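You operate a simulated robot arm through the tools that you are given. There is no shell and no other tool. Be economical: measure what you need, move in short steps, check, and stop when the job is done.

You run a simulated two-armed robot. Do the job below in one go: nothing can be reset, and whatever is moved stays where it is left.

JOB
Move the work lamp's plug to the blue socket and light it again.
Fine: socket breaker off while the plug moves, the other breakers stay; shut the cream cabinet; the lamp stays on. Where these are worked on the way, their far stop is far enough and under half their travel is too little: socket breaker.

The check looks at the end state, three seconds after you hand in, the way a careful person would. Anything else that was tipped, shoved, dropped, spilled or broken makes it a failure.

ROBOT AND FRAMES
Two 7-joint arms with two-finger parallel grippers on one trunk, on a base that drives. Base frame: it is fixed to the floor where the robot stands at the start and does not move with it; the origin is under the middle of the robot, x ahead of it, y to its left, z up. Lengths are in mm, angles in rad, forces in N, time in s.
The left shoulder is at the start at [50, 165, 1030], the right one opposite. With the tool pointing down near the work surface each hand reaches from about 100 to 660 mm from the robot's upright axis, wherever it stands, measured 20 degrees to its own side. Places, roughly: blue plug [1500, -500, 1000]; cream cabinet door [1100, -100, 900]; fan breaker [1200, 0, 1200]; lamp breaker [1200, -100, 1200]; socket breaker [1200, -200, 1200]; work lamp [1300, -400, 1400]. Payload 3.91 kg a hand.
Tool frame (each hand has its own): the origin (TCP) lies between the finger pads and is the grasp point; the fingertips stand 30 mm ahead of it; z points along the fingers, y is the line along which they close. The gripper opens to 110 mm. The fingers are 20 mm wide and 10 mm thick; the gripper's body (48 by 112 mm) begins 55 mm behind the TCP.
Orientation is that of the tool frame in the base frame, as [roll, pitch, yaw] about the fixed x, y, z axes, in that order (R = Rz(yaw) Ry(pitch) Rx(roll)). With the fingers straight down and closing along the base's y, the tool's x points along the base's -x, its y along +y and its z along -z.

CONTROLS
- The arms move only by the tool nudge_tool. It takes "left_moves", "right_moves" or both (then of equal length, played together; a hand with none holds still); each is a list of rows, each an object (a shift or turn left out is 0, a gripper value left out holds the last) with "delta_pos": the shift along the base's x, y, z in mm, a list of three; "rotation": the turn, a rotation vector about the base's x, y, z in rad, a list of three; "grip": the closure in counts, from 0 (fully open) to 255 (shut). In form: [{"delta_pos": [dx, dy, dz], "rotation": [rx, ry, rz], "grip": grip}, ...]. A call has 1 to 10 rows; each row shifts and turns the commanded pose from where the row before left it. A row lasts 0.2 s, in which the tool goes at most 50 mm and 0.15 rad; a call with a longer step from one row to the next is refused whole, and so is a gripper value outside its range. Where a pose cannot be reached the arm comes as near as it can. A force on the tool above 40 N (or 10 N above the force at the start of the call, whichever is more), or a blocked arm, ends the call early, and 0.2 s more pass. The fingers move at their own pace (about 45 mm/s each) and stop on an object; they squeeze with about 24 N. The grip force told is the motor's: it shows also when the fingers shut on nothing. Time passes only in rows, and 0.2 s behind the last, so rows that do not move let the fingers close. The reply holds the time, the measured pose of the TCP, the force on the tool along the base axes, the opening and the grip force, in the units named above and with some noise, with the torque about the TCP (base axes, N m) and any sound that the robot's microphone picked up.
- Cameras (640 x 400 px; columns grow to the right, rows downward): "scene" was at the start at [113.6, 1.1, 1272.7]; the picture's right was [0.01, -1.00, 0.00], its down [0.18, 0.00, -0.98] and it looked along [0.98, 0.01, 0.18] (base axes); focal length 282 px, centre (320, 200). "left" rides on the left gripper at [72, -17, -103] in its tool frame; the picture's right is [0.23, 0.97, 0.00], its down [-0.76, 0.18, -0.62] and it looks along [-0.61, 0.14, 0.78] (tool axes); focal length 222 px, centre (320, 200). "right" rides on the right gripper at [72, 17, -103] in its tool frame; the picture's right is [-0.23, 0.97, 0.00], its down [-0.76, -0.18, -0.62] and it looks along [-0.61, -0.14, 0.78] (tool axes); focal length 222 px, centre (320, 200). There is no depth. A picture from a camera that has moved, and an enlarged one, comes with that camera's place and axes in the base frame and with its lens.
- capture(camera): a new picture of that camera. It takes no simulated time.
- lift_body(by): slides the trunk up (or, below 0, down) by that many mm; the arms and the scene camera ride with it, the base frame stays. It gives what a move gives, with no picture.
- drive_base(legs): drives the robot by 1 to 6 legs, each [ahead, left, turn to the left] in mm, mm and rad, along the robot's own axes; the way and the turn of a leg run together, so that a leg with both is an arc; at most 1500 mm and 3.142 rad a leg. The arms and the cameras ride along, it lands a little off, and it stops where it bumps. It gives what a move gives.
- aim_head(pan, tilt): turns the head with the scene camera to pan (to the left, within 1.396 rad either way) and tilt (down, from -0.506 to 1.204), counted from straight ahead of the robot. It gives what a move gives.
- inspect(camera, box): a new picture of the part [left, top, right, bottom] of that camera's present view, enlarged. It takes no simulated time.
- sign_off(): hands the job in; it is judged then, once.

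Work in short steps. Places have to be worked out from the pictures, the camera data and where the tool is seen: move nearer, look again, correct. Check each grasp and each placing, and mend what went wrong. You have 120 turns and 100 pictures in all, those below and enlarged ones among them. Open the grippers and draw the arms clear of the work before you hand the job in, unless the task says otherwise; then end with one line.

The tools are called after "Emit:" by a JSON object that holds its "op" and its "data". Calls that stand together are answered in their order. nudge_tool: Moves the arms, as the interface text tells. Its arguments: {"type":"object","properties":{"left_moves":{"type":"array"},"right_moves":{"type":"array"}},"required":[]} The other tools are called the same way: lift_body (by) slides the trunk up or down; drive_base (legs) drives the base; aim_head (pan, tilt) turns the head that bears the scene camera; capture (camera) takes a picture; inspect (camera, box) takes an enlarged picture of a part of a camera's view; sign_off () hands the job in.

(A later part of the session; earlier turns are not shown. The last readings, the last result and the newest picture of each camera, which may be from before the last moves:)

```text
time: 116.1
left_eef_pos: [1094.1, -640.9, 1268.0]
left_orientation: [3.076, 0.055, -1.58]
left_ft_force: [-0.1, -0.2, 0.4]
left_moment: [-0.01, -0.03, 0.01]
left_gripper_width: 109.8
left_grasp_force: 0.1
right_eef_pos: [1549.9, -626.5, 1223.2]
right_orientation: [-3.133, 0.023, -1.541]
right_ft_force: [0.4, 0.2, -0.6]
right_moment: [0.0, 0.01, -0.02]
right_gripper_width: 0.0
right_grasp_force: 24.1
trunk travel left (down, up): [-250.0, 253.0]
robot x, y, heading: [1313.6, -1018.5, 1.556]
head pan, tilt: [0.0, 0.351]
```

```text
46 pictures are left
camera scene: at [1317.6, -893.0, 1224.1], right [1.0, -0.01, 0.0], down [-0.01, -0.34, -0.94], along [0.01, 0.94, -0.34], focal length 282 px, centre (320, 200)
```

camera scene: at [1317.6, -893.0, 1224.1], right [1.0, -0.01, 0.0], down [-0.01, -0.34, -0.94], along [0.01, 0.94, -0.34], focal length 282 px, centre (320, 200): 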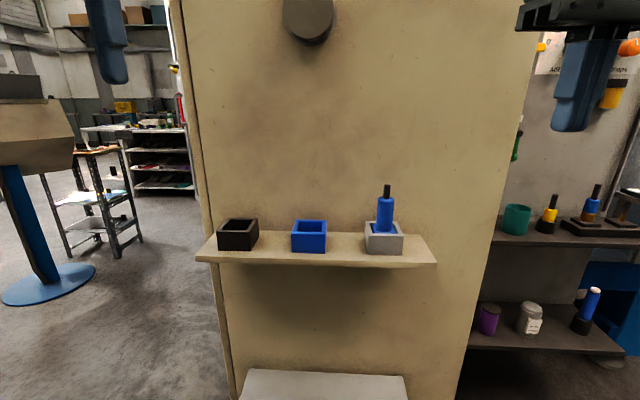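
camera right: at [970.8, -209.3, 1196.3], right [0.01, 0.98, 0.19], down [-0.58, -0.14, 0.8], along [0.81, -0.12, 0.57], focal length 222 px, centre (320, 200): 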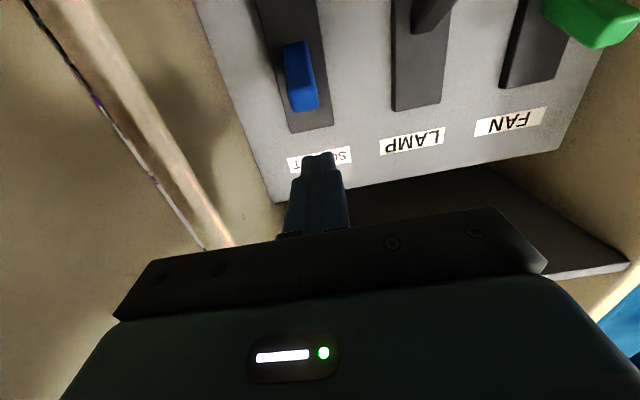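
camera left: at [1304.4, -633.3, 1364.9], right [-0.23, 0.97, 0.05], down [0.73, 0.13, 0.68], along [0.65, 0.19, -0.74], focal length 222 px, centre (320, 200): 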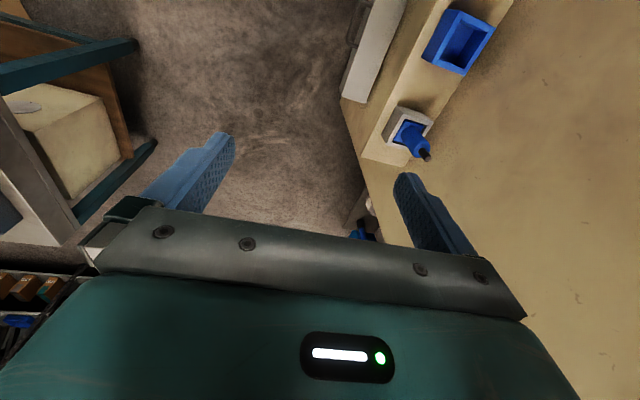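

Positions confirmed. I rotate the right hand to point at the shelf, tilted about 0.5 rad down, and bring it to a pre-grasp before the plug.

Emit:
{"op": "nudge_tool", "data": {"right_moves": [{"delta_pos": [-13.5, 15.8, -17.6], "rotation": [0.134, 0, 0], "grip": 80}, {"delta_pos": [-13.5, 15.8, -17.6], "rotation": [0.134, 0, 0]}, {"delta_pos": [-13.5, 15.8, -17.6], "rotation": [0.134, 0, 0]}, {"delta_pos": [-13.5, 15.8, -17.6], "rotation": [0.134, 0, 0]}, {"delta_pos": [-13.5, 15.8, -17.6], "rotation": [0.134, 0, 0]}, {"delta_pos": [-13.5, 15.8, -17.6], "rotation": [0.134, 0, 0]}, {"delta_pos": [-13.5, 15.8, -17.6], "rotation": [0.134, 0, 0]}, {"delta_pos": [-13.5, 15.8, -17.6], "rotation": [0.134, 0, -0.03]}]}}

Emit:
{"op": "capture", "data": {"camera": "right"}}

Emit:
{"op": "capture", "data": {"camera": "scene"}}

```text
time: 117.9
left_eef_pos: [1093.4, -639.0, 1266.6]
left_orientation: [3.076, 0.057, -1.577]
left_ft_force: [-0.1, -0.5, -0.2]
left_moment: [0.0, 0.01, -0.03]
left_gripper_width: 109.9
left_grasp_force: 0.1
right_eef_pos: [1441.8, -500.5, 1080.8]
right_orientation: [-3.084, 1.094, -1.539]
right_ft_force: [0.0, -0.7, 0.8]
right_moment: [-0.02, -0.03, 0.02]
right_gripper_width: 75.6
right_grasp_force: 0.1
trunk travel left (down, up): [-250.0, 253.0]
robot x, y, heading: [1316.3, -1012.6, 1.557]
head pan, tilt: [0.0, 0.351]
```

```text
45 pictures are left
camera right: at [1422.2, -624.8, 1064.6], right [-0.98, 0.13, 0.18], down [0.15, -0.21, 0.97], along [0.16, 0.97, 0.19], focal length 222 px, centre (320, 200)
```

right: 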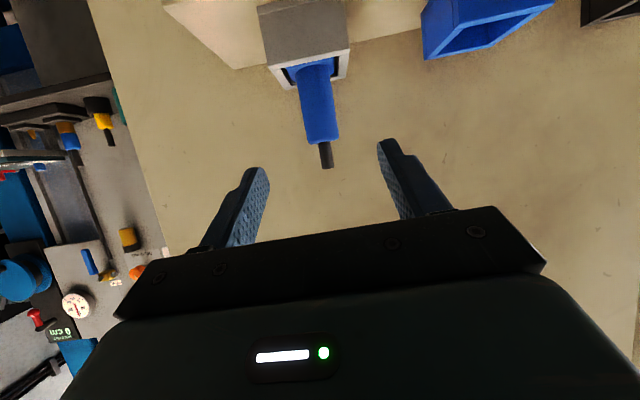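

```text
44 pictures are left
camera scene: at [1317.7, -892.4, 1224.1], right [1.0, -0.02, 0.0], down [-0.01, -0.34, -0.94], along [0.01, 0.94, -0.34], focal length 282 px, centre (320, 200)
```

scene: 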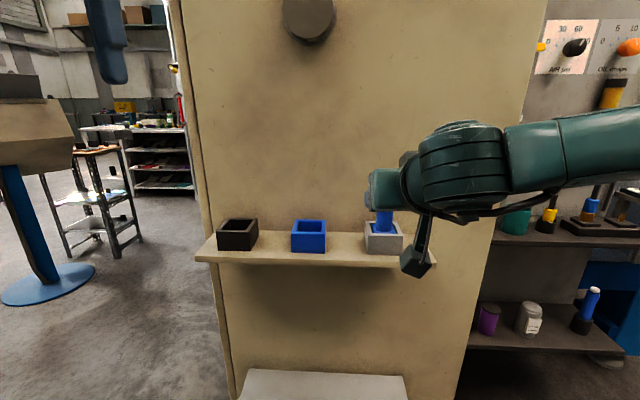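

Plug body measured z 985–1052 at x 1444. I approach along the tool axis and grip at z ≈1031.

Emit:
{"op": "nudge_tool", "data": {"right_moves": [{"delta_pos": [2, 30, -17]}, {"delta_pos": [0, 30, -17]}, {"delta_pos": [0, 28, -16]}, {}]}}

Emit:
{"op": "capture", "data": {"camera": "right"}}

```text
time: 118.9
left_eef_pos: [1093.8, -640.5, 1266.7]
left_orientation: [3.077, 0.056, -1.578]
left_ft_force: [-0.3, 0.4, -0.3]
left_moment: [0.02, 0.0, 0.01]
left_gripper_width: 110.1
left_grasp_force: 0.2
right_eef_pos: [1445.1, -413.1, 1032.1]
right_orientation: [-3.077, 1.097, -1.538]
right_ft_force: [0.0, -0.6, 0.1]
right_moment: [0.0, -0.02, -0.01]
right_gripper_width: 75.5
right_grasp_force: 0.2
trunk travel left (down, up): [-250.0, 253.0]
robot x, y, heading: [1318.1, -1016.1, 1.56]
head pan, tilt: [0.0, 0.351]
```

```text
43 pictures are left
camera right: at [1425.2, -536.9, 1014.6], right [-0.98, 0.13, 0.17], down [0.14, -0.21, 0.97], along [0.16, 0.97, 0.19], focal length 222 px, centre (320, 200)
```

right: 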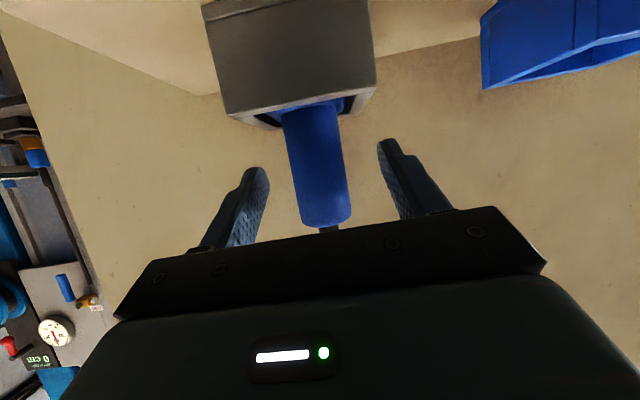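

Fingers straddle the plug, clear of the socket. I close the gripper.

Emit:
{"op": "nudge_tool", "data": {"right_moves": [{"grip": 255}, {}, {}, {}, {}]}}

Emit:
{"op": "capture", "data": {"camera": "right"}}

```text
time: 120.1
left_eef_pos: [1095.5, -641.3, 1266.9]
left_orientation: [3.077, 0.057, -1.58]
left_ft_force: [0.8, 0.2, -0.6]
left_moment: [0.01, 0.02, -0.02]
left_gripper_width: 110.3
left_grasp_force: 0.0
right_eef_pos: [1445.5, -413.4, 1033.2]
right_orientation: [-3.078, 1.096, -1.539]
right_ft_force: [-1.9, 1.8, 1.4]
right_moment: [0.0, 0.25, -0.05]
right_gripper_width: 29.3
right_grasp_force: 23.7
trunk travel left (down, up): [-250.0, 253.0]
robot x, y, heading: [1317.9, -1018.0, 1.554]
head pan, tilt: [0.0, 0.351]
```

```text
42 pictures are left
camera right: at [1424.7, -537.2, 1014.8], right [-0.98, 0.13, 0.17], down [0.15, -0.21, 0.97], along [0.16, 0.97, 0.19], focal length 222 px, centre (320, 200)
```

right: 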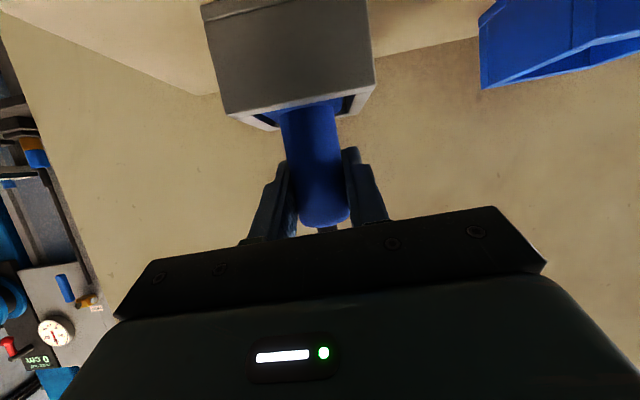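

Gripped (29 mm). I lift straight up.

Emit:
{"op": "nudge_tool", "data": {"right_moves": [{"delta_pos": [0, 0, 10]}, {"delta_pos": [0, 0, 20]}, {"delta_pos": [0, 0, 20]}, {"delta_pos": [0, 0, 25]}, {"delta_pos": [0, 0, 25]}]}}

Emit:
{"op": "capture", "data": {"camera": "scene"}}

Emit:
{"op": "capture", "data": {"camera": "right"}}

```text
time: 121.3
left_eef_pos: [1094.4, -639.8, 1266.7]
left_orientation: [3.077, 0.054, -1.58]
left_ft_force: [-0.6, -0.9, 0.8]
left_moment: [-0.02, -0.02, 0.02]
left_gripper_width: 110.0
left_grasp_force: 0.0
right_eef_pos: [1453.0, -415.1, 1114.6]
right_orientation: [-3.077, 1.095, -1.537]
right_ft_force: [-0.2, 0.6, -1.3]
right_moment: [0.01, -0.01, 0.04]
right_gripper_width: 29.2
right_grasp_force: 24.7
right hand out of reach, approached as far as the arm can: row 4, 5
trunk travel left (down, up): [-250.0, 253.0]
robot x, y, heading: [1317.6, -1010.4, 1.557]
head pan, tilt: [0.0, 0.351]
```

```text
41 pictures are left
camera scene: at [1317.8, -893.2, 1224.2], right [1.0, -0.02, 0.0], down [-0.01, -0.34, -0.94], along [0.01, 0.94, -0.34], focal length 282 px, centre (320, 200)
```

scene: 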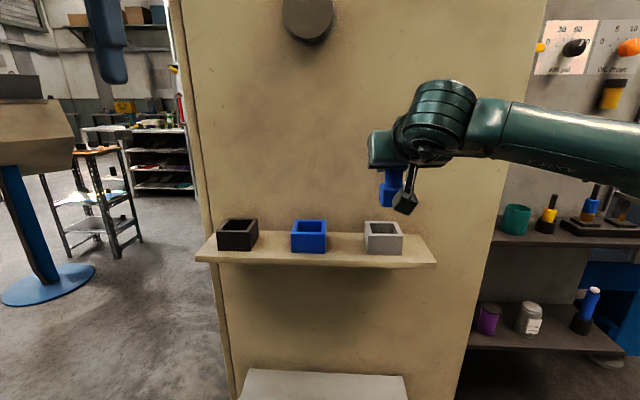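

```text
40 pictures are left
camera right: at [1433.9, -538.4, 1099.0], right [-0.98, 0.13, 0.17], down [0.14, -0.21, 0.97], along [0.16, 0.97, 0.19], focal length 222 px, centre (320, 200)
```

right: 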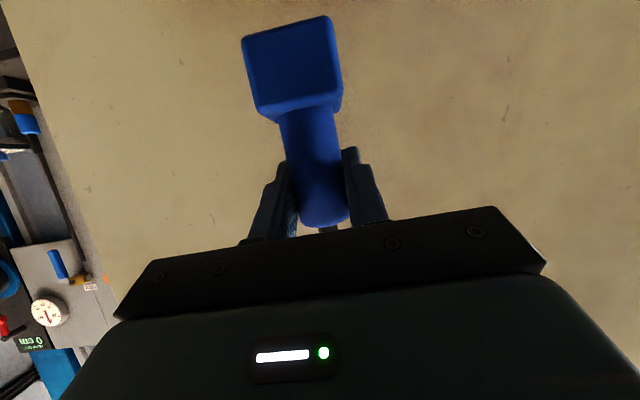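

Plug is out; it has a square foot, so alignment matters. I zoom on both empty sockets to measure their offset.

Emit:
{"op": "inspect", "data": {"camera": "scene", "box": [200, 190, 440, 290]}}

```text
2.67 times, centred on (320, 240) of scene
camera zoom: at [1317.8, -893.2, 1224.2], right [1.0, -0.02, 0.0], down [-0.01, -0.34, -0.94], along [0.01, 0.94, -0.34], focal length 752 px, centre (320, 93)
```

zoom: 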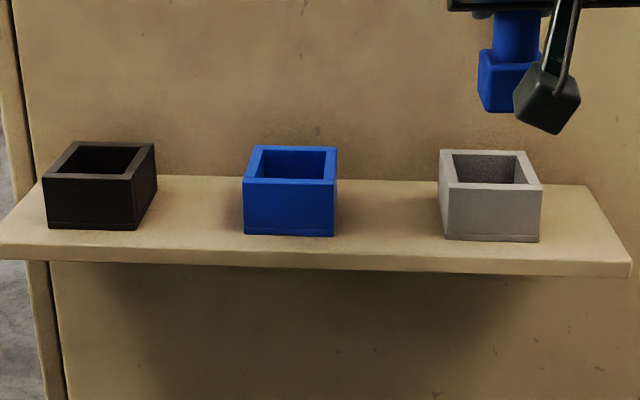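

Sockets differ about 136–141 mm in x, rim z≈1000, foot bottom ≈1037 now. I move the plug over the blue socket and look.

Emit:
{"op": "nudge_tool", "data": {"right_moves": [{"delta_pos": [-35, 0, 0]}, {"delta_pos": [-35, 0, 0]}, {"delta_pos": [-35, 0, 0]}, {"delta_pos": [-41, 2, 0]}, {}]}}

Emit:
{"op": "capture", "data": {"camera": "right"}}

Emit:
{"op": "inspect", "data": {"camera": "scene", "box": [230, 140, 390, 260]}}

```text
time: 122.5
left_eef_pos: [1093.2, -639.7, 1267.0]
left_orientation: [3.076, 0.055, -1.578]
left_ft_force: [-0.5, 0.1, -0.6]
left_moment: [0.03, 0.0, 0.01]
left_gripper_width: 109.9
left_grasp_force: 0.1
right_eef_pos: [1447.3, -422.0, 1110.4]
right_orientation: [-3.079, 1.094, -1.538]
right_ft_force: [0.0, -0.2, -1.3]
right_moment: [0.0, 0.0, 0.04]
right_gripper_width: 29.2
right_grasp_force: 24.0
right hand out of reach, approached as far as the arm can: row 1, 2, 3, 4
trunk travel left (down, up): [-250.0, 253.0]
robot x, y, heading: [1313.6, -1016.9, 1.554]
head pan, tilt: [0.0, 0.351]
```

```text
38 pictures are left
camera right: at [1428.9, -544.6, 1094.4], right [-0.98, 0.13, 0.17], down [0.14, -0.21, 0.97], along [0.16, 0.97, 0.19], focal length 222 px, centre (320, 200)
```

right: 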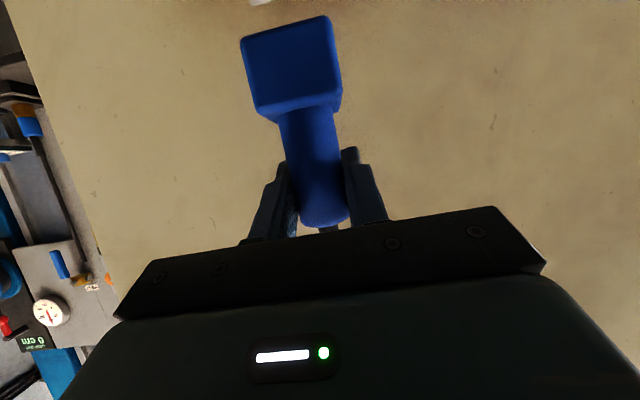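

```text
3.33 times, centred on (310, 200) of scene
camera zoom: at [1317.7, -892.9, 1224.1], right [1.0, -0.02, 0.0], down [-0.01, -0.34, -0.94], along [0.01, 0.94, -0.34], focal length 941 px, centre (353, 200)
```

zoom: 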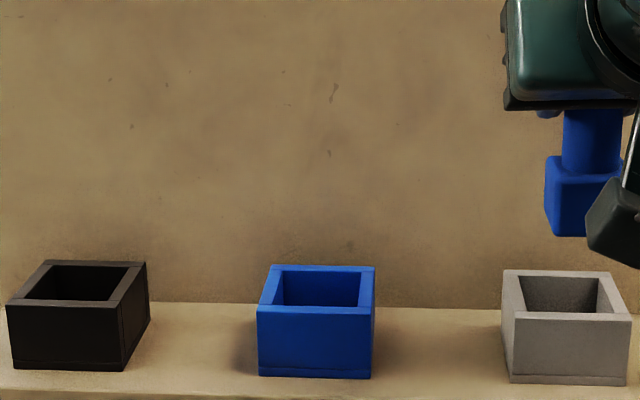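

The arm is at a joint limit there, so I carry the plug over by driving the base 140 mm left.

Emit:
{"op": "drive_base", "data": {"legs": [[8, 140, 0]]}}

Emit:
{"op": "capture", "data": {"camera": "right"}}

Emit:
{"op": "inspect", "data": {"camera": "scene", "box": [310, 140, 470, 260]}}

```text
time: 124.4
left_eef_pos: [955.7, -629.5, 1266.7]
left_orientation: [3.077, 0.055, -1.579]
left_ft_force: [-0.2, -0.4, 0.1]
left_moment: [0.01, 0.0, 0.01]
left_gripper_width: 110.0
left_grasp_force: 0.0
right_eef_pos: [1310.9, -410.5, 1110.8]
right_orientation: [-3.08, 1.094, -1.539]
right_ft_force: [0.2, 0.8, -0.8]
right_moment: [0.03, 0.0, 0.0]
right_gripper_width: 29.1
right_grasp_force: 23.6
trunk travel left (down, up): [-250.0, 253.0]
robot x, y, heading: [1180.3, -1009.6, 1.556]
head pan, tilt: [0.0, 0.351]
```

```text
36 pictures are left
camera right: at [1290.5, -534.4, 1094.5], right [-0.98, 0.13, 0.17], down [0.14, -0.21, 0.97], along [0.16, 0.97, 0.19], focal length 222 px, centre (320, 200)
```

right: 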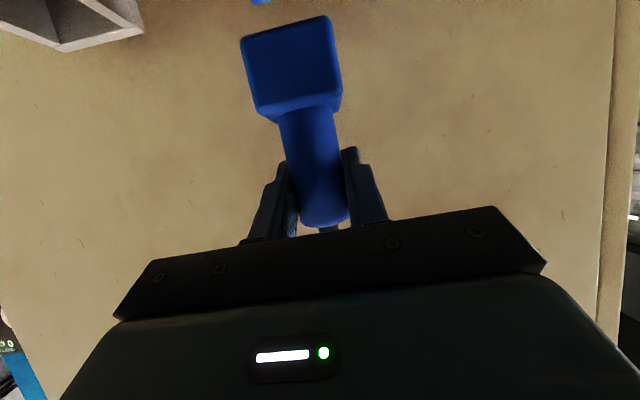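

```text
3.33 times, centred on (390, 200) of scene
camera zoom: at [1179.0, -882.7, 1224.1], right [1.0, -0.02, 0.0], down [-0.01, -0.34, -0.94], along [0.02, 0.94, -0.34], focal length 941 px, centre (87, 200)
```

zoom: 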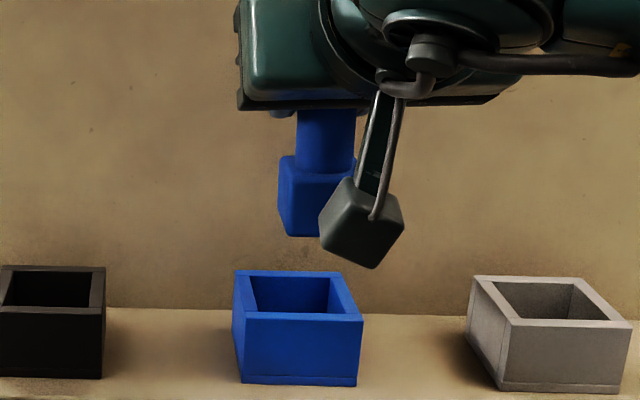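

Plug hovers over the blue socket. I lower it to just above the rim and shift −3 mm in x, then compare.

Emit:
{"op": "nudge_tool", "data": {"right_moves": [{"delta_pos": [-1.5, 0, -14]}, {"delta_pos": [-1.5, 0, -14]}, {}]}}

Emit:
{"op": "inspect", "data": {"camera": "scene", "box": [350, 185, 430, 245]}}

Emit:
{"op": "capture", "data": {"camera": "right"}}

```text
time: 125.2
left_eef_pos: [955.6, -630.6, 1267.2]
left_orientation: [3.076, 0.055, -1.58]
left_ft_force: [-0.2, 0.4, 0.0]
left_moment: [0.01, 0.01, 0.03]
left_gripper_width: 110.0
left_grasp_force: 0.1
right_eef_pos: [1307.7, -409.9, 1083.8]
right_orientation: [-3.077, 1.096, -1.539]
right_ft_force: [0.1, -0.1, -1.2]
right_moment: [0.02, 0.0, -0.02]
right_gripper_width: 29.4
right_grasp_force: 24.0
trunk travel left (down, up): [-250.0, 253.0]
robot x, y, heading: [1176.8, -1005.6, 1.556]
head pan, tilt: [0.0, 0.351]
```

```text
6.67 times, centred on (390, 215) of scene
camera zoom: at [1179.3, -882.8, 1224.1], right [1.0, -0.02, 0.0], down [-0.01, -0.34, -0.94], along [0.01, 0.94, -0.34], focal length 1881 px, centre (-147, 100)
```

zoom: 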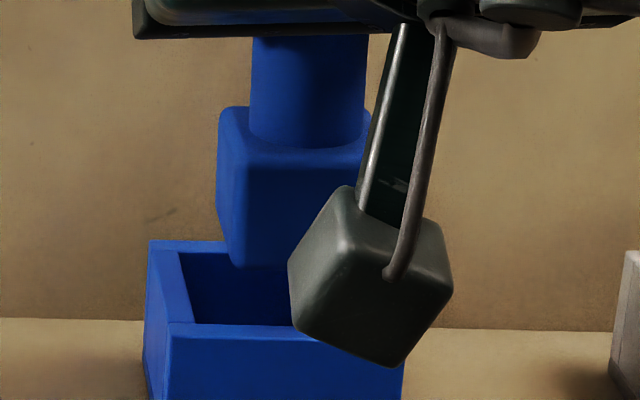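

```text
33 pictures are left
camera right: at [1287.2, -534.3, 1066.5], right [-0.98, 0.13, 0.17], down [0.15, -0.21, 0.97], along [0.16, 0.97, 0.19], focal length 222 px, centre (320, 200)
```

right: 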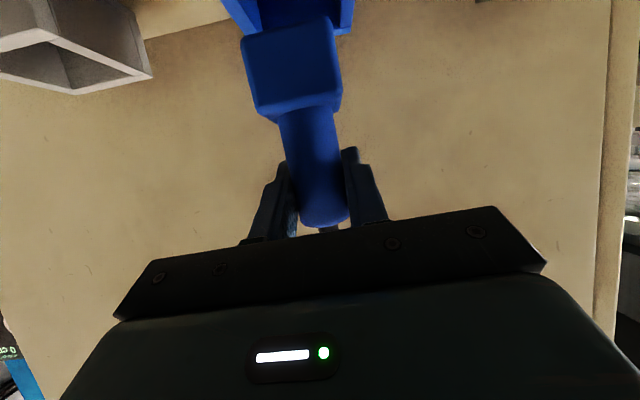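

Clearance is tight, so I want a better alignment reading; I zoom in with the wrist camera.

Emit:
{"op": "inspect", "data": {"camera": "right", "box": [200, 0, 376, 110]}}

```text
3.64 times, centred on (288, 55) of right
camera zoom: at [1287.2, -534.3, 1066.5], right [-0.98, 0.13, 0.17], down [0.15, -0.21, 0.97], along [0.16, 0.97, 0.19], focal length 808 px, centre (436, 727)
```

zoom: 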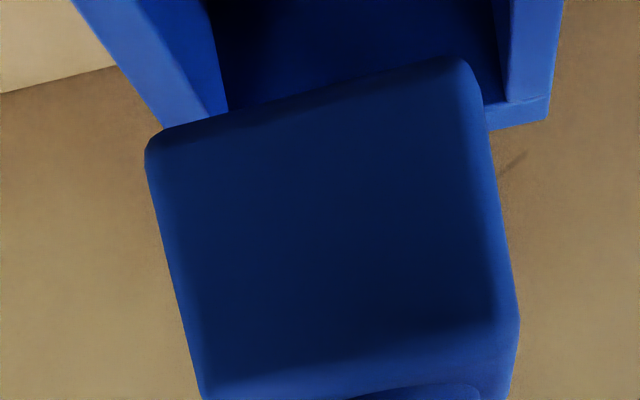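

From the wrist camera: foot spans x 1286–1325 (centre ≈1305.7), socket ≈1274–1330 (centre ≈1302), socket y centre ≈ −412.5. I shift (−3.5, −2.5) and lower gently to just inside the rim.

Emit:
{"op": "nudge_tool", "data": {"right_moves": [{"delta_pos": [-3.5, -2.5, 0]}, {"delta_pos": [0, 0, -6]}, {"delta_pos": [0, 0, -6]}, {"delta_pos": [0, 0, -6]}]}}

Emit:
{"op": "inspect", "data": {"camera": "right", "box": [200, 0, 376, 110]}}

Emit:
{"op": "inspect", "data": {"camera": "scene", "box": [350, 185, 430, 245]}}

```text
time: 126.2
left_eef_pos: [956.5, -630.8, 1266.8]
left_orientation: [3.076, 0.055, -1.579]
left_ft_force: [0.7, -0.4, 0.5]
left_moment: [0.0, 0.0, 0.01]
left_gripper_width: 110.3
left_grasp_force: 0.0
right_eef_pos: [1304.2, -412.5, 1067.2]
right_orientation: [-3.081, 1.097, -1.541]
right_ft_force: [2.0, 0.8, 4.0]
right_moment: [-0.04, 0.02, 0.02]
right_gripper_width: 29.1
right_grasp_force: 23.9
trunk travel left (down, up): [-250.0, 253.0]
robot x, y, heading: [1176.2, -1004.8, 1.555]
head pan, tilt: [0.0, 0.351]
```

```text
3.64 times, centred on (288, 55) of right
camera zoom: at [1284.1, -536.7, 1049.9], right [-0.98, 0.13, 0.18], down [0.15, -0.21, 0.97], along [0.16, 0.97, 0.19], focal length 808 px, centre (436, 727)
```

zoom: 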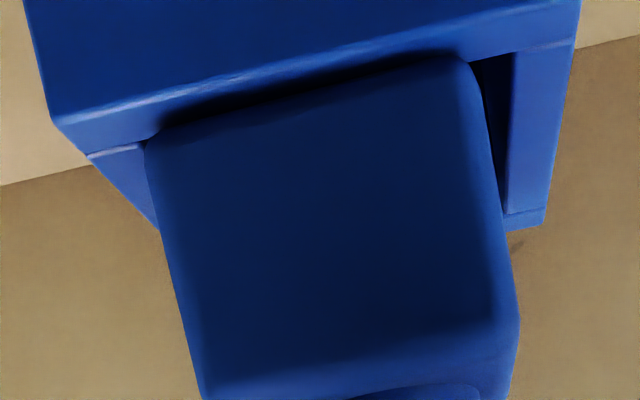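

```text
6.67 times, centred on (390, 215) of scene
camera zoom: at [1179.3, -883.2, 1224.3], right [1.0, -0.02, 0.0], down [-0.01, -0.34, -0.94], along [0.01, 0.94, -0.34], focal length 1881 px, centre (-147, 100)
```

zoom: 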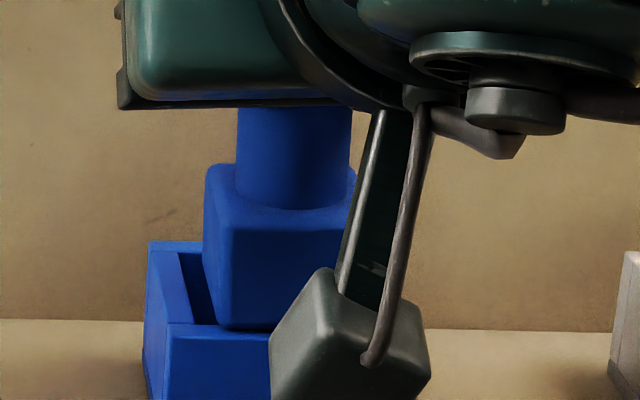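

The wrist view shows ~5 mm total slack, with the foot against the +x wall and close to the front rim. I lift 4 mm, shift (−2.5, +2), and lower again.

Emit:
{"op": "nudge_tool", "data": {"right_moves": [{"delta_pos": [0, 0, 4]}, {"delta_pos": [-2.5, 2, 0]}, {"delta_pos": [0, 0, -5]}, {"delta_pos": [0, 0, -5]}, {"delta_pos": [0, 0, -4]}]}}

Emit:
{"op": "inspect", "data": {"camera": "right", "box": [200, 0, 376, 110]}}

Emit:
{"op": "inspect", "data": {"camera": "scene", "box": [350, 185, 430, 245]}}

```text
time: 127.4
left_eef_pos: [956.8, -633.0, 1268.5]
left_orientation: [3.077, 0.06, -1.58]
left_ft_force: [0.2, 0.3, 0.8]
left_moment: [0.02, 0.0, -0.01]
left_gripper_width: 110.1
left_grasp_force: 0.1
right_eef_pos: [1303.6, -411.8, 1066.8]
right_orientation: [-3.088, 1.117, -1.55]
right_ft_force: [7.2, 6.5, 35.9]
right_moment: [-0.08, 0.23, 0.04]
right_gripper_width: 29.8
right_grasp_force: 24.4
trunk travel left (down, up): [-250.0, 253.0]
robot x, y, heading: [1177.9, -1010.7, 1.553]
head pan, tilt: [0.0, 0.351]
```

```text
3.64 times, centred on (288, 55) of right
camera zoom: at [1283.0, -535.5, 1046.2], right [-0.98, 0.13, 0.18], down [0.15, -0.23, 0.96], along [0.16, 0.96, 0.21], focal length 808 px, centre (436, 727)
```

zoom: 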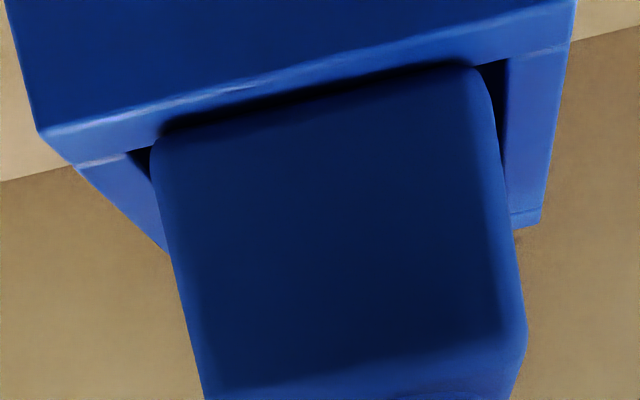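

```text
6.67 times, centred on (390, 215) of scene
camera zoom: at [1179.6, -885.3, 1225.0], right [1.0, -0.02, 0.0], down [-0.01, -0.34, -0.94], along [0.02, 0.94, -0.34], focal length 1881 px, centre (-147, 100)
```

zoom: 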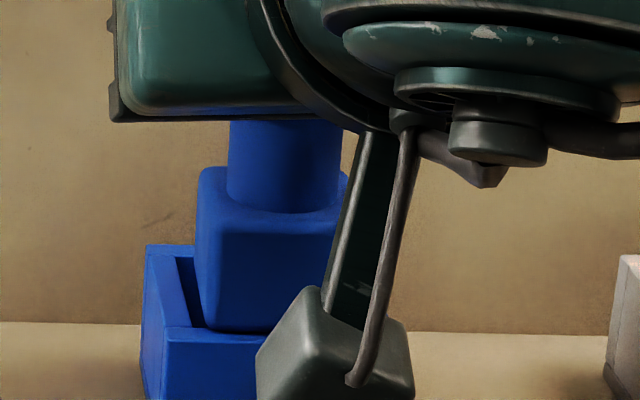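

Torque and force (7,6.5,36 N) place the contact at the foot's front −x corner, pushing it toward +x,+y. I lift, shift (+1.5,+3), and lower again.

Emit:
{"op": "nudge_tool", "data": {"right_moves": [{"delta_pos": [0, 0, 8]}, {"delta_pos": [1.5, 2.5, 0]}, {"delta_pos": [0, 0, -5]}, {"delta_pos": [0, 0, -5]}, {"delta_pos": [0, 0, -4]}]}}

```text
time: 128.6
left_eef_pos: [957.4, -632.3, 1267.5]
left_orientation: [3.077, 0.059, -1.581]
left_ft_force: [-0.3, 0.6, 0.0]
left_moment: [0.0, 0.05, 0.0]
left_gripper_width: 109.7
left_grasp_force: 0.0
right_eef_pos: [1303.7, -410.0, 1058.1]
right_orientation: [-3.084, 1.116, -1.545]
right_ft_force: [8.1, 6.3, 34.9]
right_moment: [-0.09, 0.24, 0.05]
right_gripper_width: 29.3
right_grasp_force: 24.1
trunk travel left (down, up): [-250.0, 253.0]
robot x, y, heading: [1176.3, -1005.3, 1.557]
head pan, tilt: [0.0, 0.351]
```

It went 9 mm deeper. I look again.

Emit:
{"op": "inspect", "data": {"camera": "right", "box": [200, 0, 376, 110]}}

Emit:
{"op": "inspect", "data": {"camera": "scene", "box": [350, 185, 430, 245]}}

```text
3.64 times, centred on (288, 55) of right
camera zoom: at [1283.7, -533.2, 1039.6], right [-0.98, 0.12, 0.18], down [0.15, -0.23, 0.96], along [0.16, 0.96, 0.21], focal length 808 px, centre (436, 727)
```

zoom: 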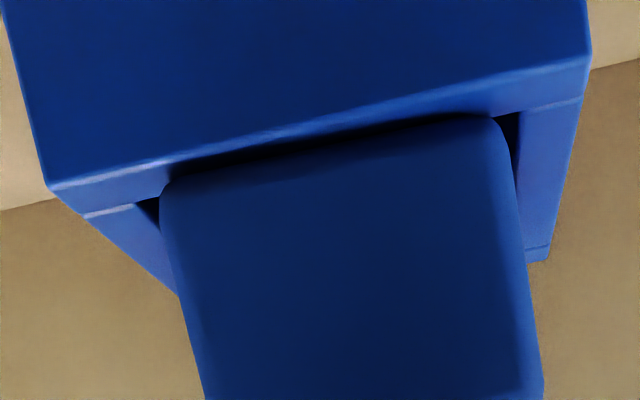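

```text
6.67 times, centred on (390, 215) of scene
camera zoom: at [1179.5, -885.2, 1224.6], right [1.0, -0.02, 0.0], down [-0.01, -0.34, -0.94], along [0.01, 0.94, -0.34], focal length 1881 px, centre (-147, 100)
```

zoom: 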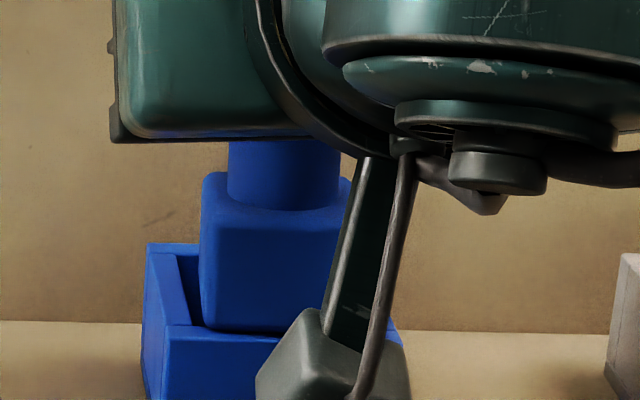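

The hand slid 9 mm down the plug; the foot still overlaps the front rim by ~3–4 mm. I lift, shift +4 mm in y, and lower a little.

Emit:
{"op": "nudge_tool", "data": {"right_moves": [{"delta_pos": [0, 0, 10]}, {"delta_pos": [0, 4, 0]}, {}]}}

Emit:
{"op": "inspect", "data": {"camera": "right", "box": [200, 0, 376, 110]}}

Emit:
{"op": "nudge_tool", "data": {"right_moves": [{"delta_pos": [0, 0, -3]}, {"delta_pos": [0, 0, -3]}, {"delta_pos": [0, 0, -3]}, {"delta_pos": [0, 0, -2]}]}}

Emit:
{"op": "inspect", "data": {"camera": "right", "box": [200, 0, 376, 110]}}

```text
time: 129.4
left_eef_pos: [957.1, -632.1, 1268.0]
left_orientation: [3.078, 0.057, -1.581]
left_ft_force: [0.5, 0.6, 0.2]
left_moment: [0.0, -0.04, 0.01]
left_gripper_width: 109.7
left_grasp_force: 0.0
right_eef_pos: [1303.5, -407.8, 1059.1]
right_orientation: [-3.079, 1.094, -1.533]
right_ft_force: [2.2, -7.5, 11.4]
right_moment: [-0.71, 0.14, 0.22]
right_gripper_width: 29.1
right_grasp_force: 24.1
trunk travel left (down, up): [-250.0, 253.0]
robot x, y, heading: [1175.1, -1003.6, 1.56]
head pan, tilt: [0.0, 0.351]
```

```text
3.64 times, centred on (288, 55) of right
camera zoom: at [1283.5, -531.5, 1042.1], right [-0.98, 0.12, 0.17], down [0.15, -0.21, 0.97], along [0.15, 0.97, 0.19], focal length 808 px, centre (436, 727)
```

zoom: 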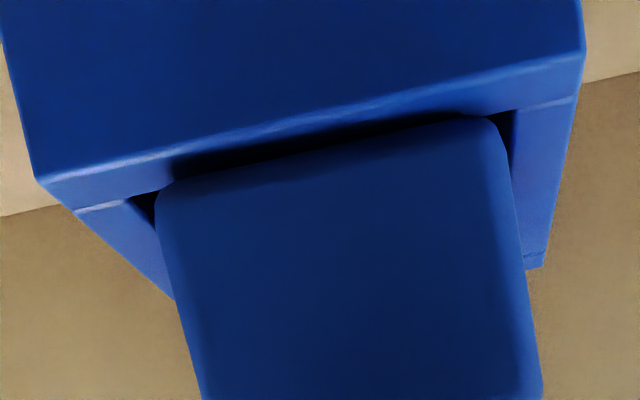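

```text
time: 130.4
left_eef_pos: [956.2, -633.1, 1267.2]
left_orientation: [3.078, 0.06, -1.576]
left_ft_force: [0.0, 1.2, 0.5]
left_moment: [-0.03, 0.02, 0.01]
left_gripper_width: 110.2
left_grasp_force: 0.1
right_eef_pos: [1304.3, -406.4, 1057.8]
right_orientation: [-3.088, 1.114, -1.545]
right_ft_force: [3.8, 5.3, 33.4]
right_moment: [-0.28, 0.52, 0.07]
right_gripper_width: 29.1
right_grasp_force: 23.9
trunk travel left (down, up): [-250.0, 253.0]
robot x, y, heading: [1176.7, -1001.8, 1.553]
head pan, tilt: [0.0, 0.351]
```

```text
3.64 times, centred on (288, 55) of right
camera zoom: at [1284.0, -529.8, 1038.3], right [-0.98, 0.12, 0.18], down [0.15, -0.23, 0.96], along [0.16, 0.97, 0.2], focal length 808 px, centre (436, 727)
```

zoom: 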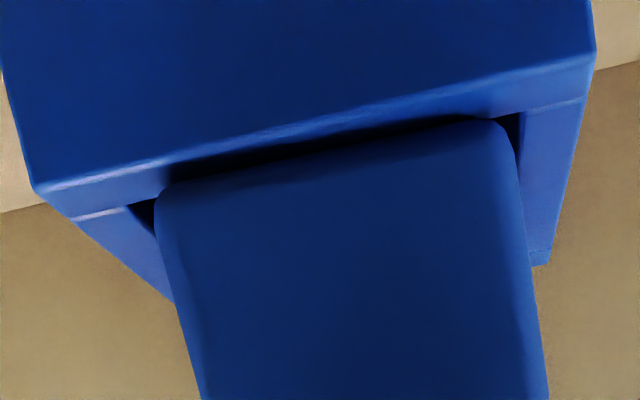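

The lift was swallowed by the arm's lag, so the foot never left the rim. I lift well clear and look.

Emit:
{"op": "nudge_tool", "data": {"right_moves": [{"delta_pos": [0, 0, 12]}, {"delta_pos": [0, 0, 12]}, {}]}}

Emit:
{"op": "capture", "data": {"camera": "right"}}

Emit:
{"op": "inspect", "data": {"camera": "scene", "box": [350, 185, 430, 245]}}

```text
time: 131.2
left_eef_pos: [956.9, -630.5, 1267.2]
left_orientation: [3.077, 0.057, -1.579]
left_ft_force: [-0.7, -0.7, -1.0]
left_moment: [-0.04, 0.0, 0.01]
left_gripper_width: 110.0
left_grasp_force: 0.1
right_eef_pos: [1304.5, -405.2, 1071.5]
right_orientation: [-3.078, 1.095, -1.537]
right_ft_force: [-0.2, 0.2, -1.4]
right_moment: [0.0, 0.01, 0.0]
right_gripper_width: 28.8
right_grasp_force: 24.7
trunk travel left (down, up): [-250.0, 253.0]
robot x, y, heading: [1177.8, -1006.1, 1.552]
head pan, tilt: [0.0, 0.351]
```

```text
23 pictures are left
camera right: at [1284.7, -529.8, 1054.5], right [-0.98, 0.12, 0.17], down [0.15, -0.21, 0.97], along [0.16, 0.97, 0.18], focal length 222 px, centre (320, 200)
```

right: 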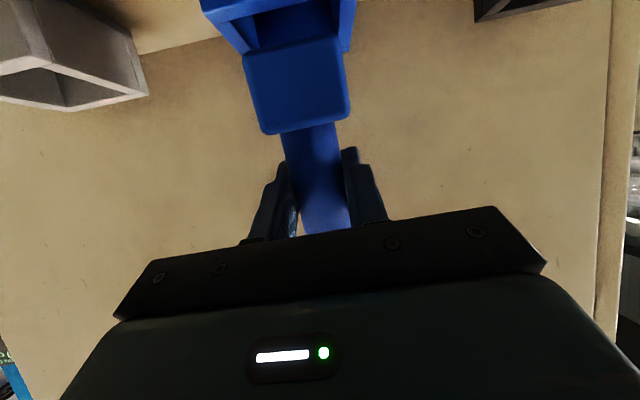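

```text
6.67 times, centred on (390, 215) of scene
camera zoom: at [1179.3, -882.8, 1224.0], right [1.0, -0.02, 0.0], down [-0.01, -0.34, -0.94], along [0.01, 0.94, -0.34], focal length 1881 px, centre (-147, 100)
```

zoom: 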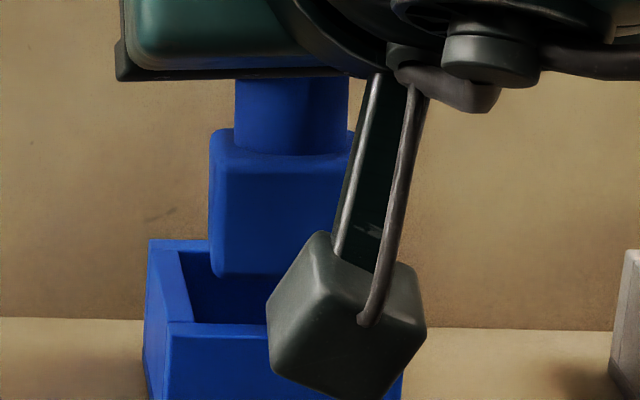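

The plug has turned slightly and now matches the socket's yaw. I zoom in once for a fresh offset measurement.

Emit:
{"op": "inspect", "data": {"camera": "right", "box": [190, 0, 366, 110]}}

```text
3.64 times, centred on (278, 55) of right
camera zoom: at [1284.7, -529.8, 1054.5], right [-0.98, 0.12, 0.17], down [0.15, -0.21, 0.97], along [0.16, 0.97, 0.18], focal length 808 px, centre (473, 727)
```

zoom: 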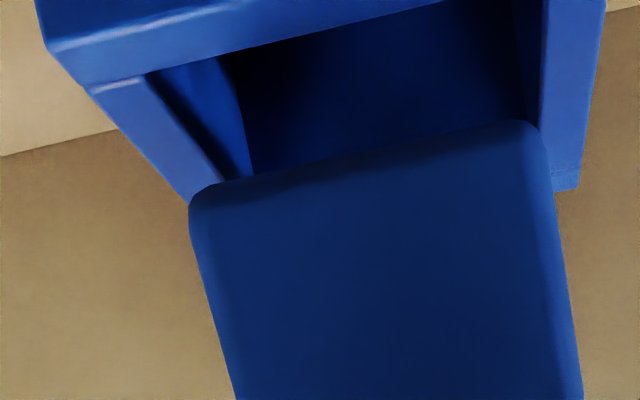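

Front/back alignment can't be resolved from these two similar views. I yaw the left hand so its camera looks along +x from the side.

Emit:
{"op": "nudge_tool", "data": {"left_moves": [{"delta_pos": [10, 5, -10], "rotation": [0, 0, -0.15]}, {"delta_pos": [10, 5, -10], "rotation": [0, 0, -0.15]}, {"delta_pos": [10, 5, -10], "rotation": [0, 0, -0.15]}, {"delta_pos": [10, 5, -10], "rotation": [0, 0, -0.15]}, {"delta_pos": [10, 5, -10], "rotation": [0, 0, -0.15]}, {"delta_pos": [10, 5, -10], "rotation": [0, 0, -0.15]}, {"delta_pos": [0, 5, -10], "rotation": [0, 0, -0.15]}, {"delta_pos": [0, 5, -10], "rotation": [0, 0, -0.15]}, {"delta_pos": [0, 5, -10], "rotation": [0, 0, -0.15]}]}}

Emit:
{"op": "capture", "data": {"camera": "left"}}

```text
time: 133.2
left_eef_pos: [1071.3, -665.2, 1119.4]
left_orientation: [3.079, 0.057, -2.926]
left_ft_force: [0.2, -0.1, 0.4]
left_moment: [-0.01, 0.03, 0.01]
left_gripper_width: 110.0
left_grasp_force: 0.0
left hand out of reach, approached as far as the arm can: row 6, 7, 8, 9
right_eef_pos: [1304.8, -406.5, 1071.2]
right_orientation: [-3.079, 1.097, -1.54]
right_ft_force: [-0.4, 0.3, -2.8]
right_moment: [-0.01, 0.0, -0.01]
right_gripper_width: 28.7
right_grasp_force: 23.9
trunk travel left (down, up): [-250.0, 253.0]
robot x, y, heading: [1178.2, -1003.8, 1.551]
head pan, tilt: [0.0, 0.351]
```

```text
20 pictures are left
camera left: at [1000.5, -704.6, 1216.4], right [-0.43, 0.9, 0.05], down [0.68, 0.29, 0.68], along [0.6, 0.33, -0.73], focal length 222 px, centre (320, 200)
```

left: 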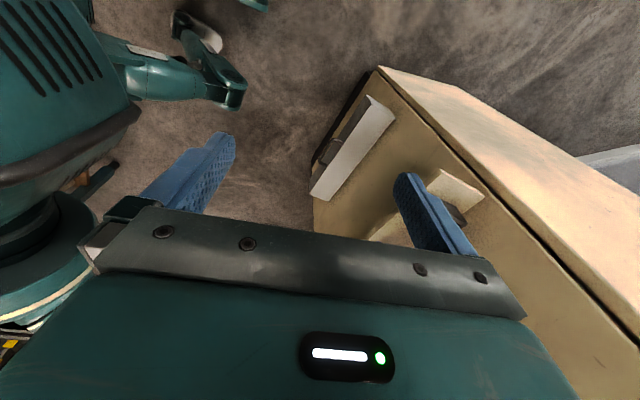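

The gripper itself hides the sockets; I pitch the left hand forward and close its fingers to clear the view.

Emit:
{"op": "nudge_tool", "data": {"left_moves": [{"rotation": [0.072, -0.131, 0], "grip": 255}, {"rotation": [0.072, -0.131, 0]}, {"rotation": [0.072, -0.131, 0]}, {"rotation": [0.072, -0.131, 0]}, {}, {}]}}

Emit:
{"op": "capture", "data": {"camera": "left"}}

```text
time: 134.6
left_eef_pos: [1070.6, -664.1, 1118.3]
left_orientation: [2.876, 0.627, -2.998]
left_ft_force: [-0.4, -0.3, -0.2]
left_moment: [-0.02, 0.0, -0.01]
left_gripper_width: 0.0
left_grasp_force: 13.6
right_eef_pos: [1304.1, -405.0, 1073.3]
right_orientation: [-3.081, 1.095, -1.539]
right_ft_force: [0.7, -0.1, -1.3]
right_moment: [-0.02, -0.01, -0.02]
right_gripper_width: 28.7
right_grasp_force: 24.3
trunk travel left (down, up): [-250.0, 253.0]
robot x, y, heading: [1176.0, -1003.2, 1.553]
head pan, tilt: [0.0, 0.351]
```

```text
19 pictures are left
camera left: at [964.5, -724.1, 1153.3], right [-0.46, 0.88, 0.07], down [0.23, 0.04, 0.97], along [0.85, 0.47, -0.23], focal length 222 px, centre (320, 200)
```

left: 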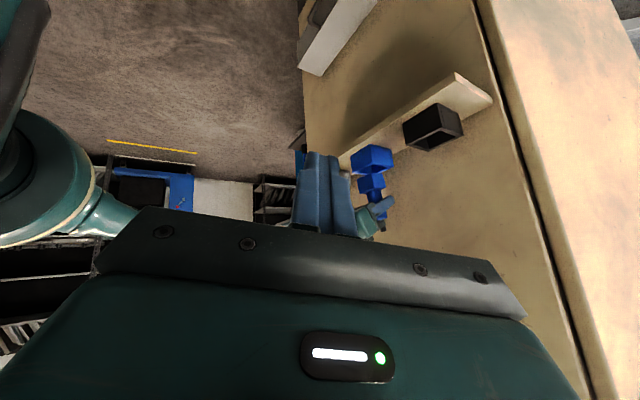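

Now socket and plug are visible from the side. I zoom in.

Emit:
{"op": "inspect", "data": {"camera": "left", "box": [330, 130, 410, 180]}}

```text
8.00 times, centred on (370, 155) of left
camera zoom: at [964.5, -724.1, 1153.3], right [-0.46, 0.88, 0.07], down [0.23, 0.04, 0.97], along [0.85, 0.47, -0.23], focal length 1777 px, centre (-80, 560)
```

zoom: 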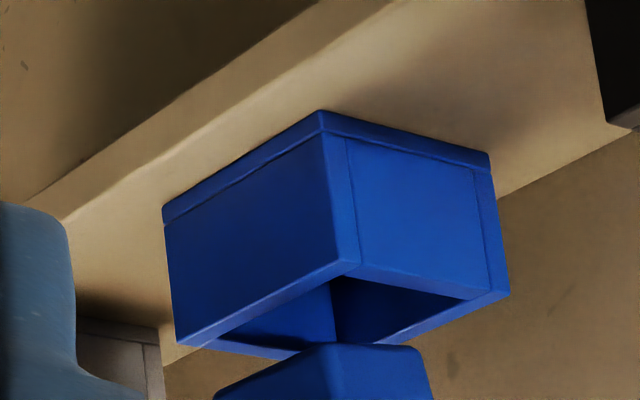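

From the side I read: the plug leans ~0.08 rad (bottom toward me), its yaw matches the socket. I untilt by rotating the hand +0.08 about x, shift −2.5 mm in y, lower 8 mm, and check again.

Emit:
{"op": "nudge_tool", "data": {"right_moves": [{"delta_pos": [0, -2.5, 0], "rotation": [0.08, 0, 0]}, {"delta_pos": [0, 0, -4]}, {"delta_pos": [0, 0, -4]}, {}]}}

Emit:
{"op": "inspect", "data": {"camera": "left", "box": [330, 135, 410, 185]}}

Emit:
{"op": "inspect", "data": {"camera": "right", "box": [190, 0, 366, 110]}}

```text
time: 135.6
left_eef_pos: [1071.0, -665.6, 1118.6]
left_orientation: [2.876, 0.624, -3.0]
left_ft_force: [0.1, -0.4, 0.2]
left_moment: [0.02, -0.01, 0.01]
left_gripper_width: 0.2
left_grasp_force: 24.0
right_eef_pos: [1303.1, -408.2, 1067.0]
right_orientation: [-3.073, 1.179, -1.534]
right_ft_force: [0.3, 0.3, 6.3]
right_moment: [0.2, -0.18, 0.05]
right_gripper_width: 28.6
right_grasp_force: 24.2
trunk travel left (down, up): [-250.0, 253.0]
robot x, y, heading: [1175.0, -1001.8, 1.549]
head pan, tilt: [0.0, 0.351]
```

```text
8.00 times, centred on (370, 160) of left
camera zoom: at [964.4, -724.6, 1153.8], right [-0.46, 0.88, 0.07], down [0.23, 0.04, 0.97], along [0.85, 0.47, -0.23], focal length 1777 px, centre (-80, 520)
```

zoom: 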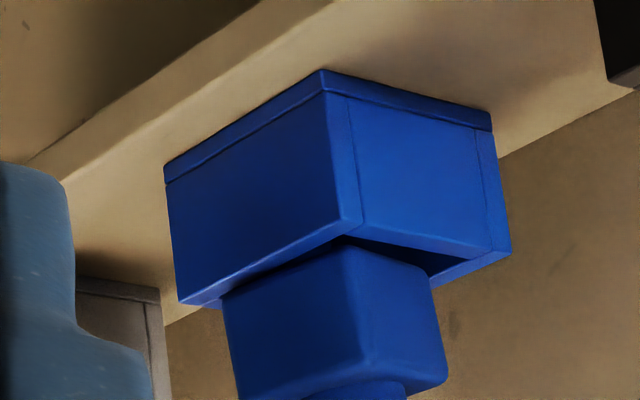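

```text
3.64 times, centred on (278, 55) of right
camera zoom: at [1283.2, -529.4, 1039.5], right [-0.98, 0.11, 0.18], down [0.14, -0.29, 0.95], along [0.16, 0.95, 0.27], focal length 808 px, centre (473, 727)
```

zoom: 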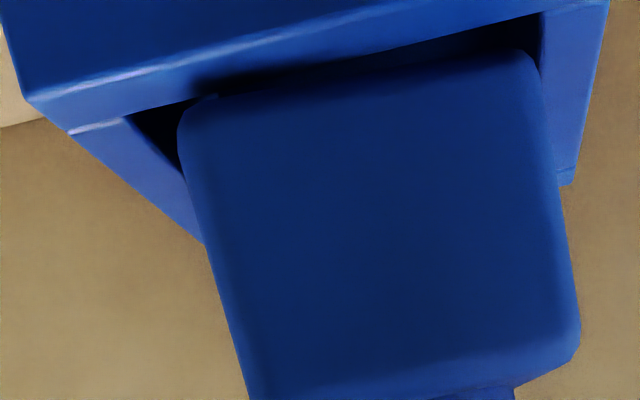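

The foot is yawed about −0.2 rad relative to the socket and touches at the back +x corner. I lift, rotate the hand +0.2 about z, and check.

Emit:
{"op": "nudge_tool", "data": {"right_moves": [{"delta_pos": [0, 0, 6]}, {"delta_pos": [0, 0, 5], "rotation": [0, 0, 0.1]}, {"rotation": [0, 0, 0.1]}, {}]}}

Emit:
{"op": "inspect", "data": {"camera": "left", "box": [330, 135, 410, 185]}}

Emit:
{"op": "inspect", "data": {"camera": "right", "box": [190, 0, 366, 110]}}

```text
time: 136.6
left_eef_pos: [1071.3, -665.7, 1117.8]
left_orientation: [2.876, 0.626, -2.998]
left_ft_force: [0.0, 0.2, -0.4]
left_moment: [0.03, -0.01, 0.01]
left_gripper_width: 0.1
left_grasp_force: 23.9
right_eef_pos: [1303.8, -407.3, 1075.9]
right_orientation: [-3.073, 1.176, -1.334]
right_ft_force: [-0.2, -0.2, -1.7]
right_moment: [-0.02, 0.0, -0.01]
right_gripper_width: 28.6
right_grasp_force: 24.3
trunk travel left (down, up): [-250.0, 253.0]
robot x, y, heading: [1177.1, -1009.2, 1.554]
head pan, tilt: [0.0, 0.351]
```

```text
8.00 times, centred on (370, 160) of left
camera zoom: at [964.5, -724.0, 1153.4], right [-0.46, 0.88, 0.07], down [0.23, 0.04, 0.97], along [0.85, 0.47, -0.23], focal length 1777 px, centre (-80, 520)
```

zoom: 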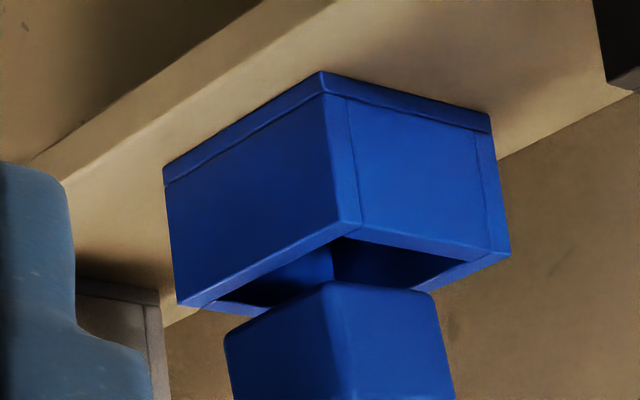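

```text
3.64 times, centred on (278, 55) of right
camera zoom: at [1308.4, -530.6, 1048.4], right [-0.98, -0.08, 0.18], down [0.2, -0.25, 0.95], along [-0.03, 0.96, 0.26], focal length 808 px, centre (473, 727)
```

zoom: 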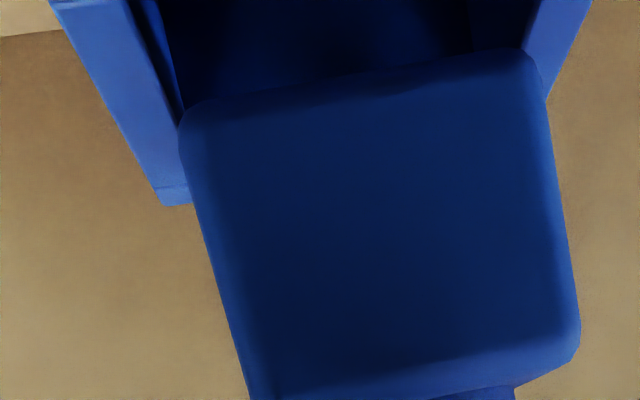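

Yaw now matches and x is centred (both ≈1304). Combining the views, the foot sits ~4 mm too far forward (toward me), so I shift +4 mm in y and lower gently.

Emit:
{"op": "nudge_tool", "data": {"right_moves": [{"delta_pos": [0, 4, 0]}, {"delta_pos": [0, 0, -4]}, {"delta_pos": [0, 0, -4]}, {"delta_pos": [0, 0, -4]}, {"delta_pos": [0, 0, -4]}, {}]}}

```text
time: 138.0
left_eef_pos: [1070.4, -664.1, 1118.0]
left_orientation: [2.877, 0.625, -2.999]
left_ft_force: [-1.3, -0.2, -0.7]
left_moment: [0.0, -0.01, -0.03]
left_gripper_width: 0.1
left_grasp_force: 24.2
right_eef_pos: [1302.8, -402.5, 1057.8]
right_orientation: [-3.072, 1.175, -1.332]
right_ft_force: [-0.7, 0.6, -2.3]
right_moment: [-0.01, 0.0, -0.01]
right_gripper_width: 28.6
right_grasp_force: 23.9
trunk travel left (down, up): [-250.0, 253.0]
robot x, y, heading: [1175.0, -1004.8, 1.554]
head pan, tilt: [0.0, 0.351]
```

No contact force and 18 mm lower — the foot is entering. I continue down in small steps.

Emit:
{"op": "nudge_tool", "data": {"right_moves": [{"delta_pos": [0, 0, -5]}, {"delta_pos": [0, 0, -5]}, {"delta_pos": [0, 0, -5]}, {"delta_pos": [0, 0, -5]}, {}]}}

Emit:
{"op": "inspect", "data": {"camera": "left", "box": [320, 130, 416, 190]}}

```text
time: 139.2
left_eef_pos: [1071.5, -665.6, 1118.7]
left_orientation: [2.877, 0.625, -3.0]
left_ft_force: [-0.5, -0.4, -0.2]
left_moment: [-0.01, -0.04, 0.02]
left_gripper_width: 0.2
left_grasp_force: 24.1
right_eef_pos: [1303.3, -403.0, 1039.0]
right_orientation: [-3.073, 1.174, -1.336]
right_ft_force: [-0.2, 0.0, -1.3]
right_moment: [0.03, 0.0, -0.01]
right_gripper_width: 28.7
right_grasp_force: 24.1
trunk travel left (down, up): [-250.0, 253.0]
robot x, y, heading: [1178.0, -1006.2, 1.552]
head pan, tilt: [0.0, 0.351]
```

```text
6.67 times, centred on (368, 160) of left
camera zoom: at [964.6, -724.0, 1153.5], right [-0.46, 0.88, 0.07], down [0.23, 0.04, 0.97], along [0.85, 0.47, -0.23], focal length 1481 px, centre (0, 467)
```

zoom: 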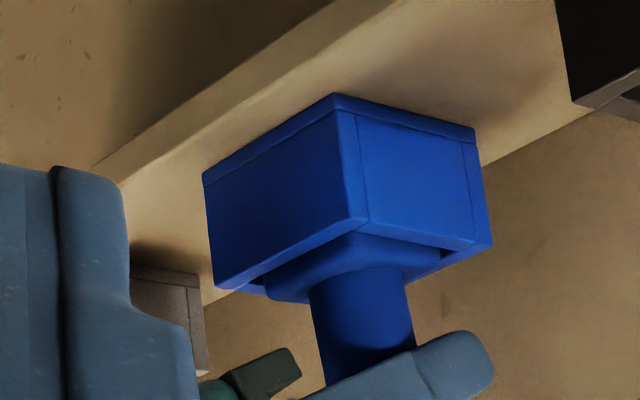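

The foot is inside the blue socket. I lower until it seats.

Emit:
{"op": "nudge_tool", "data": {"right_moves": [{"delta_pos": [0, 0, -4]}, {"delta_pos": [0, 0, -4]}, {"delta_pos": [0, 0, -4]}, {}]}}

```text
time: 140.2
left_eef_pos: [1070.2, -667.2, 1119.6]
left_orientation: [2.874, 0.627, -3.0]
left_ft_force: [-0.8, 0.6, 0.6]
left_moment: [0.0, 0.01, 0.01]
left_gripper_width: 0.0
left_grasp_force: 23.7
right_eef_pos: [1302.6, -405.3, 1033.1]
right_orientation: [-3.069, 1.188, -1.328]
right_ft_force: [3.0, 1.5, 21.7]
right_moment: [0.62, 0.21, -0.05]
right_gripper_width: 28.8
right_grasp_force: 23.8
trunk travel left (down, up): [-250.0, 253.0]
robot x, y, heading: [1175.7, -1007.1, 1.559]
head pan, tilt: [0.0, 0.351]
```

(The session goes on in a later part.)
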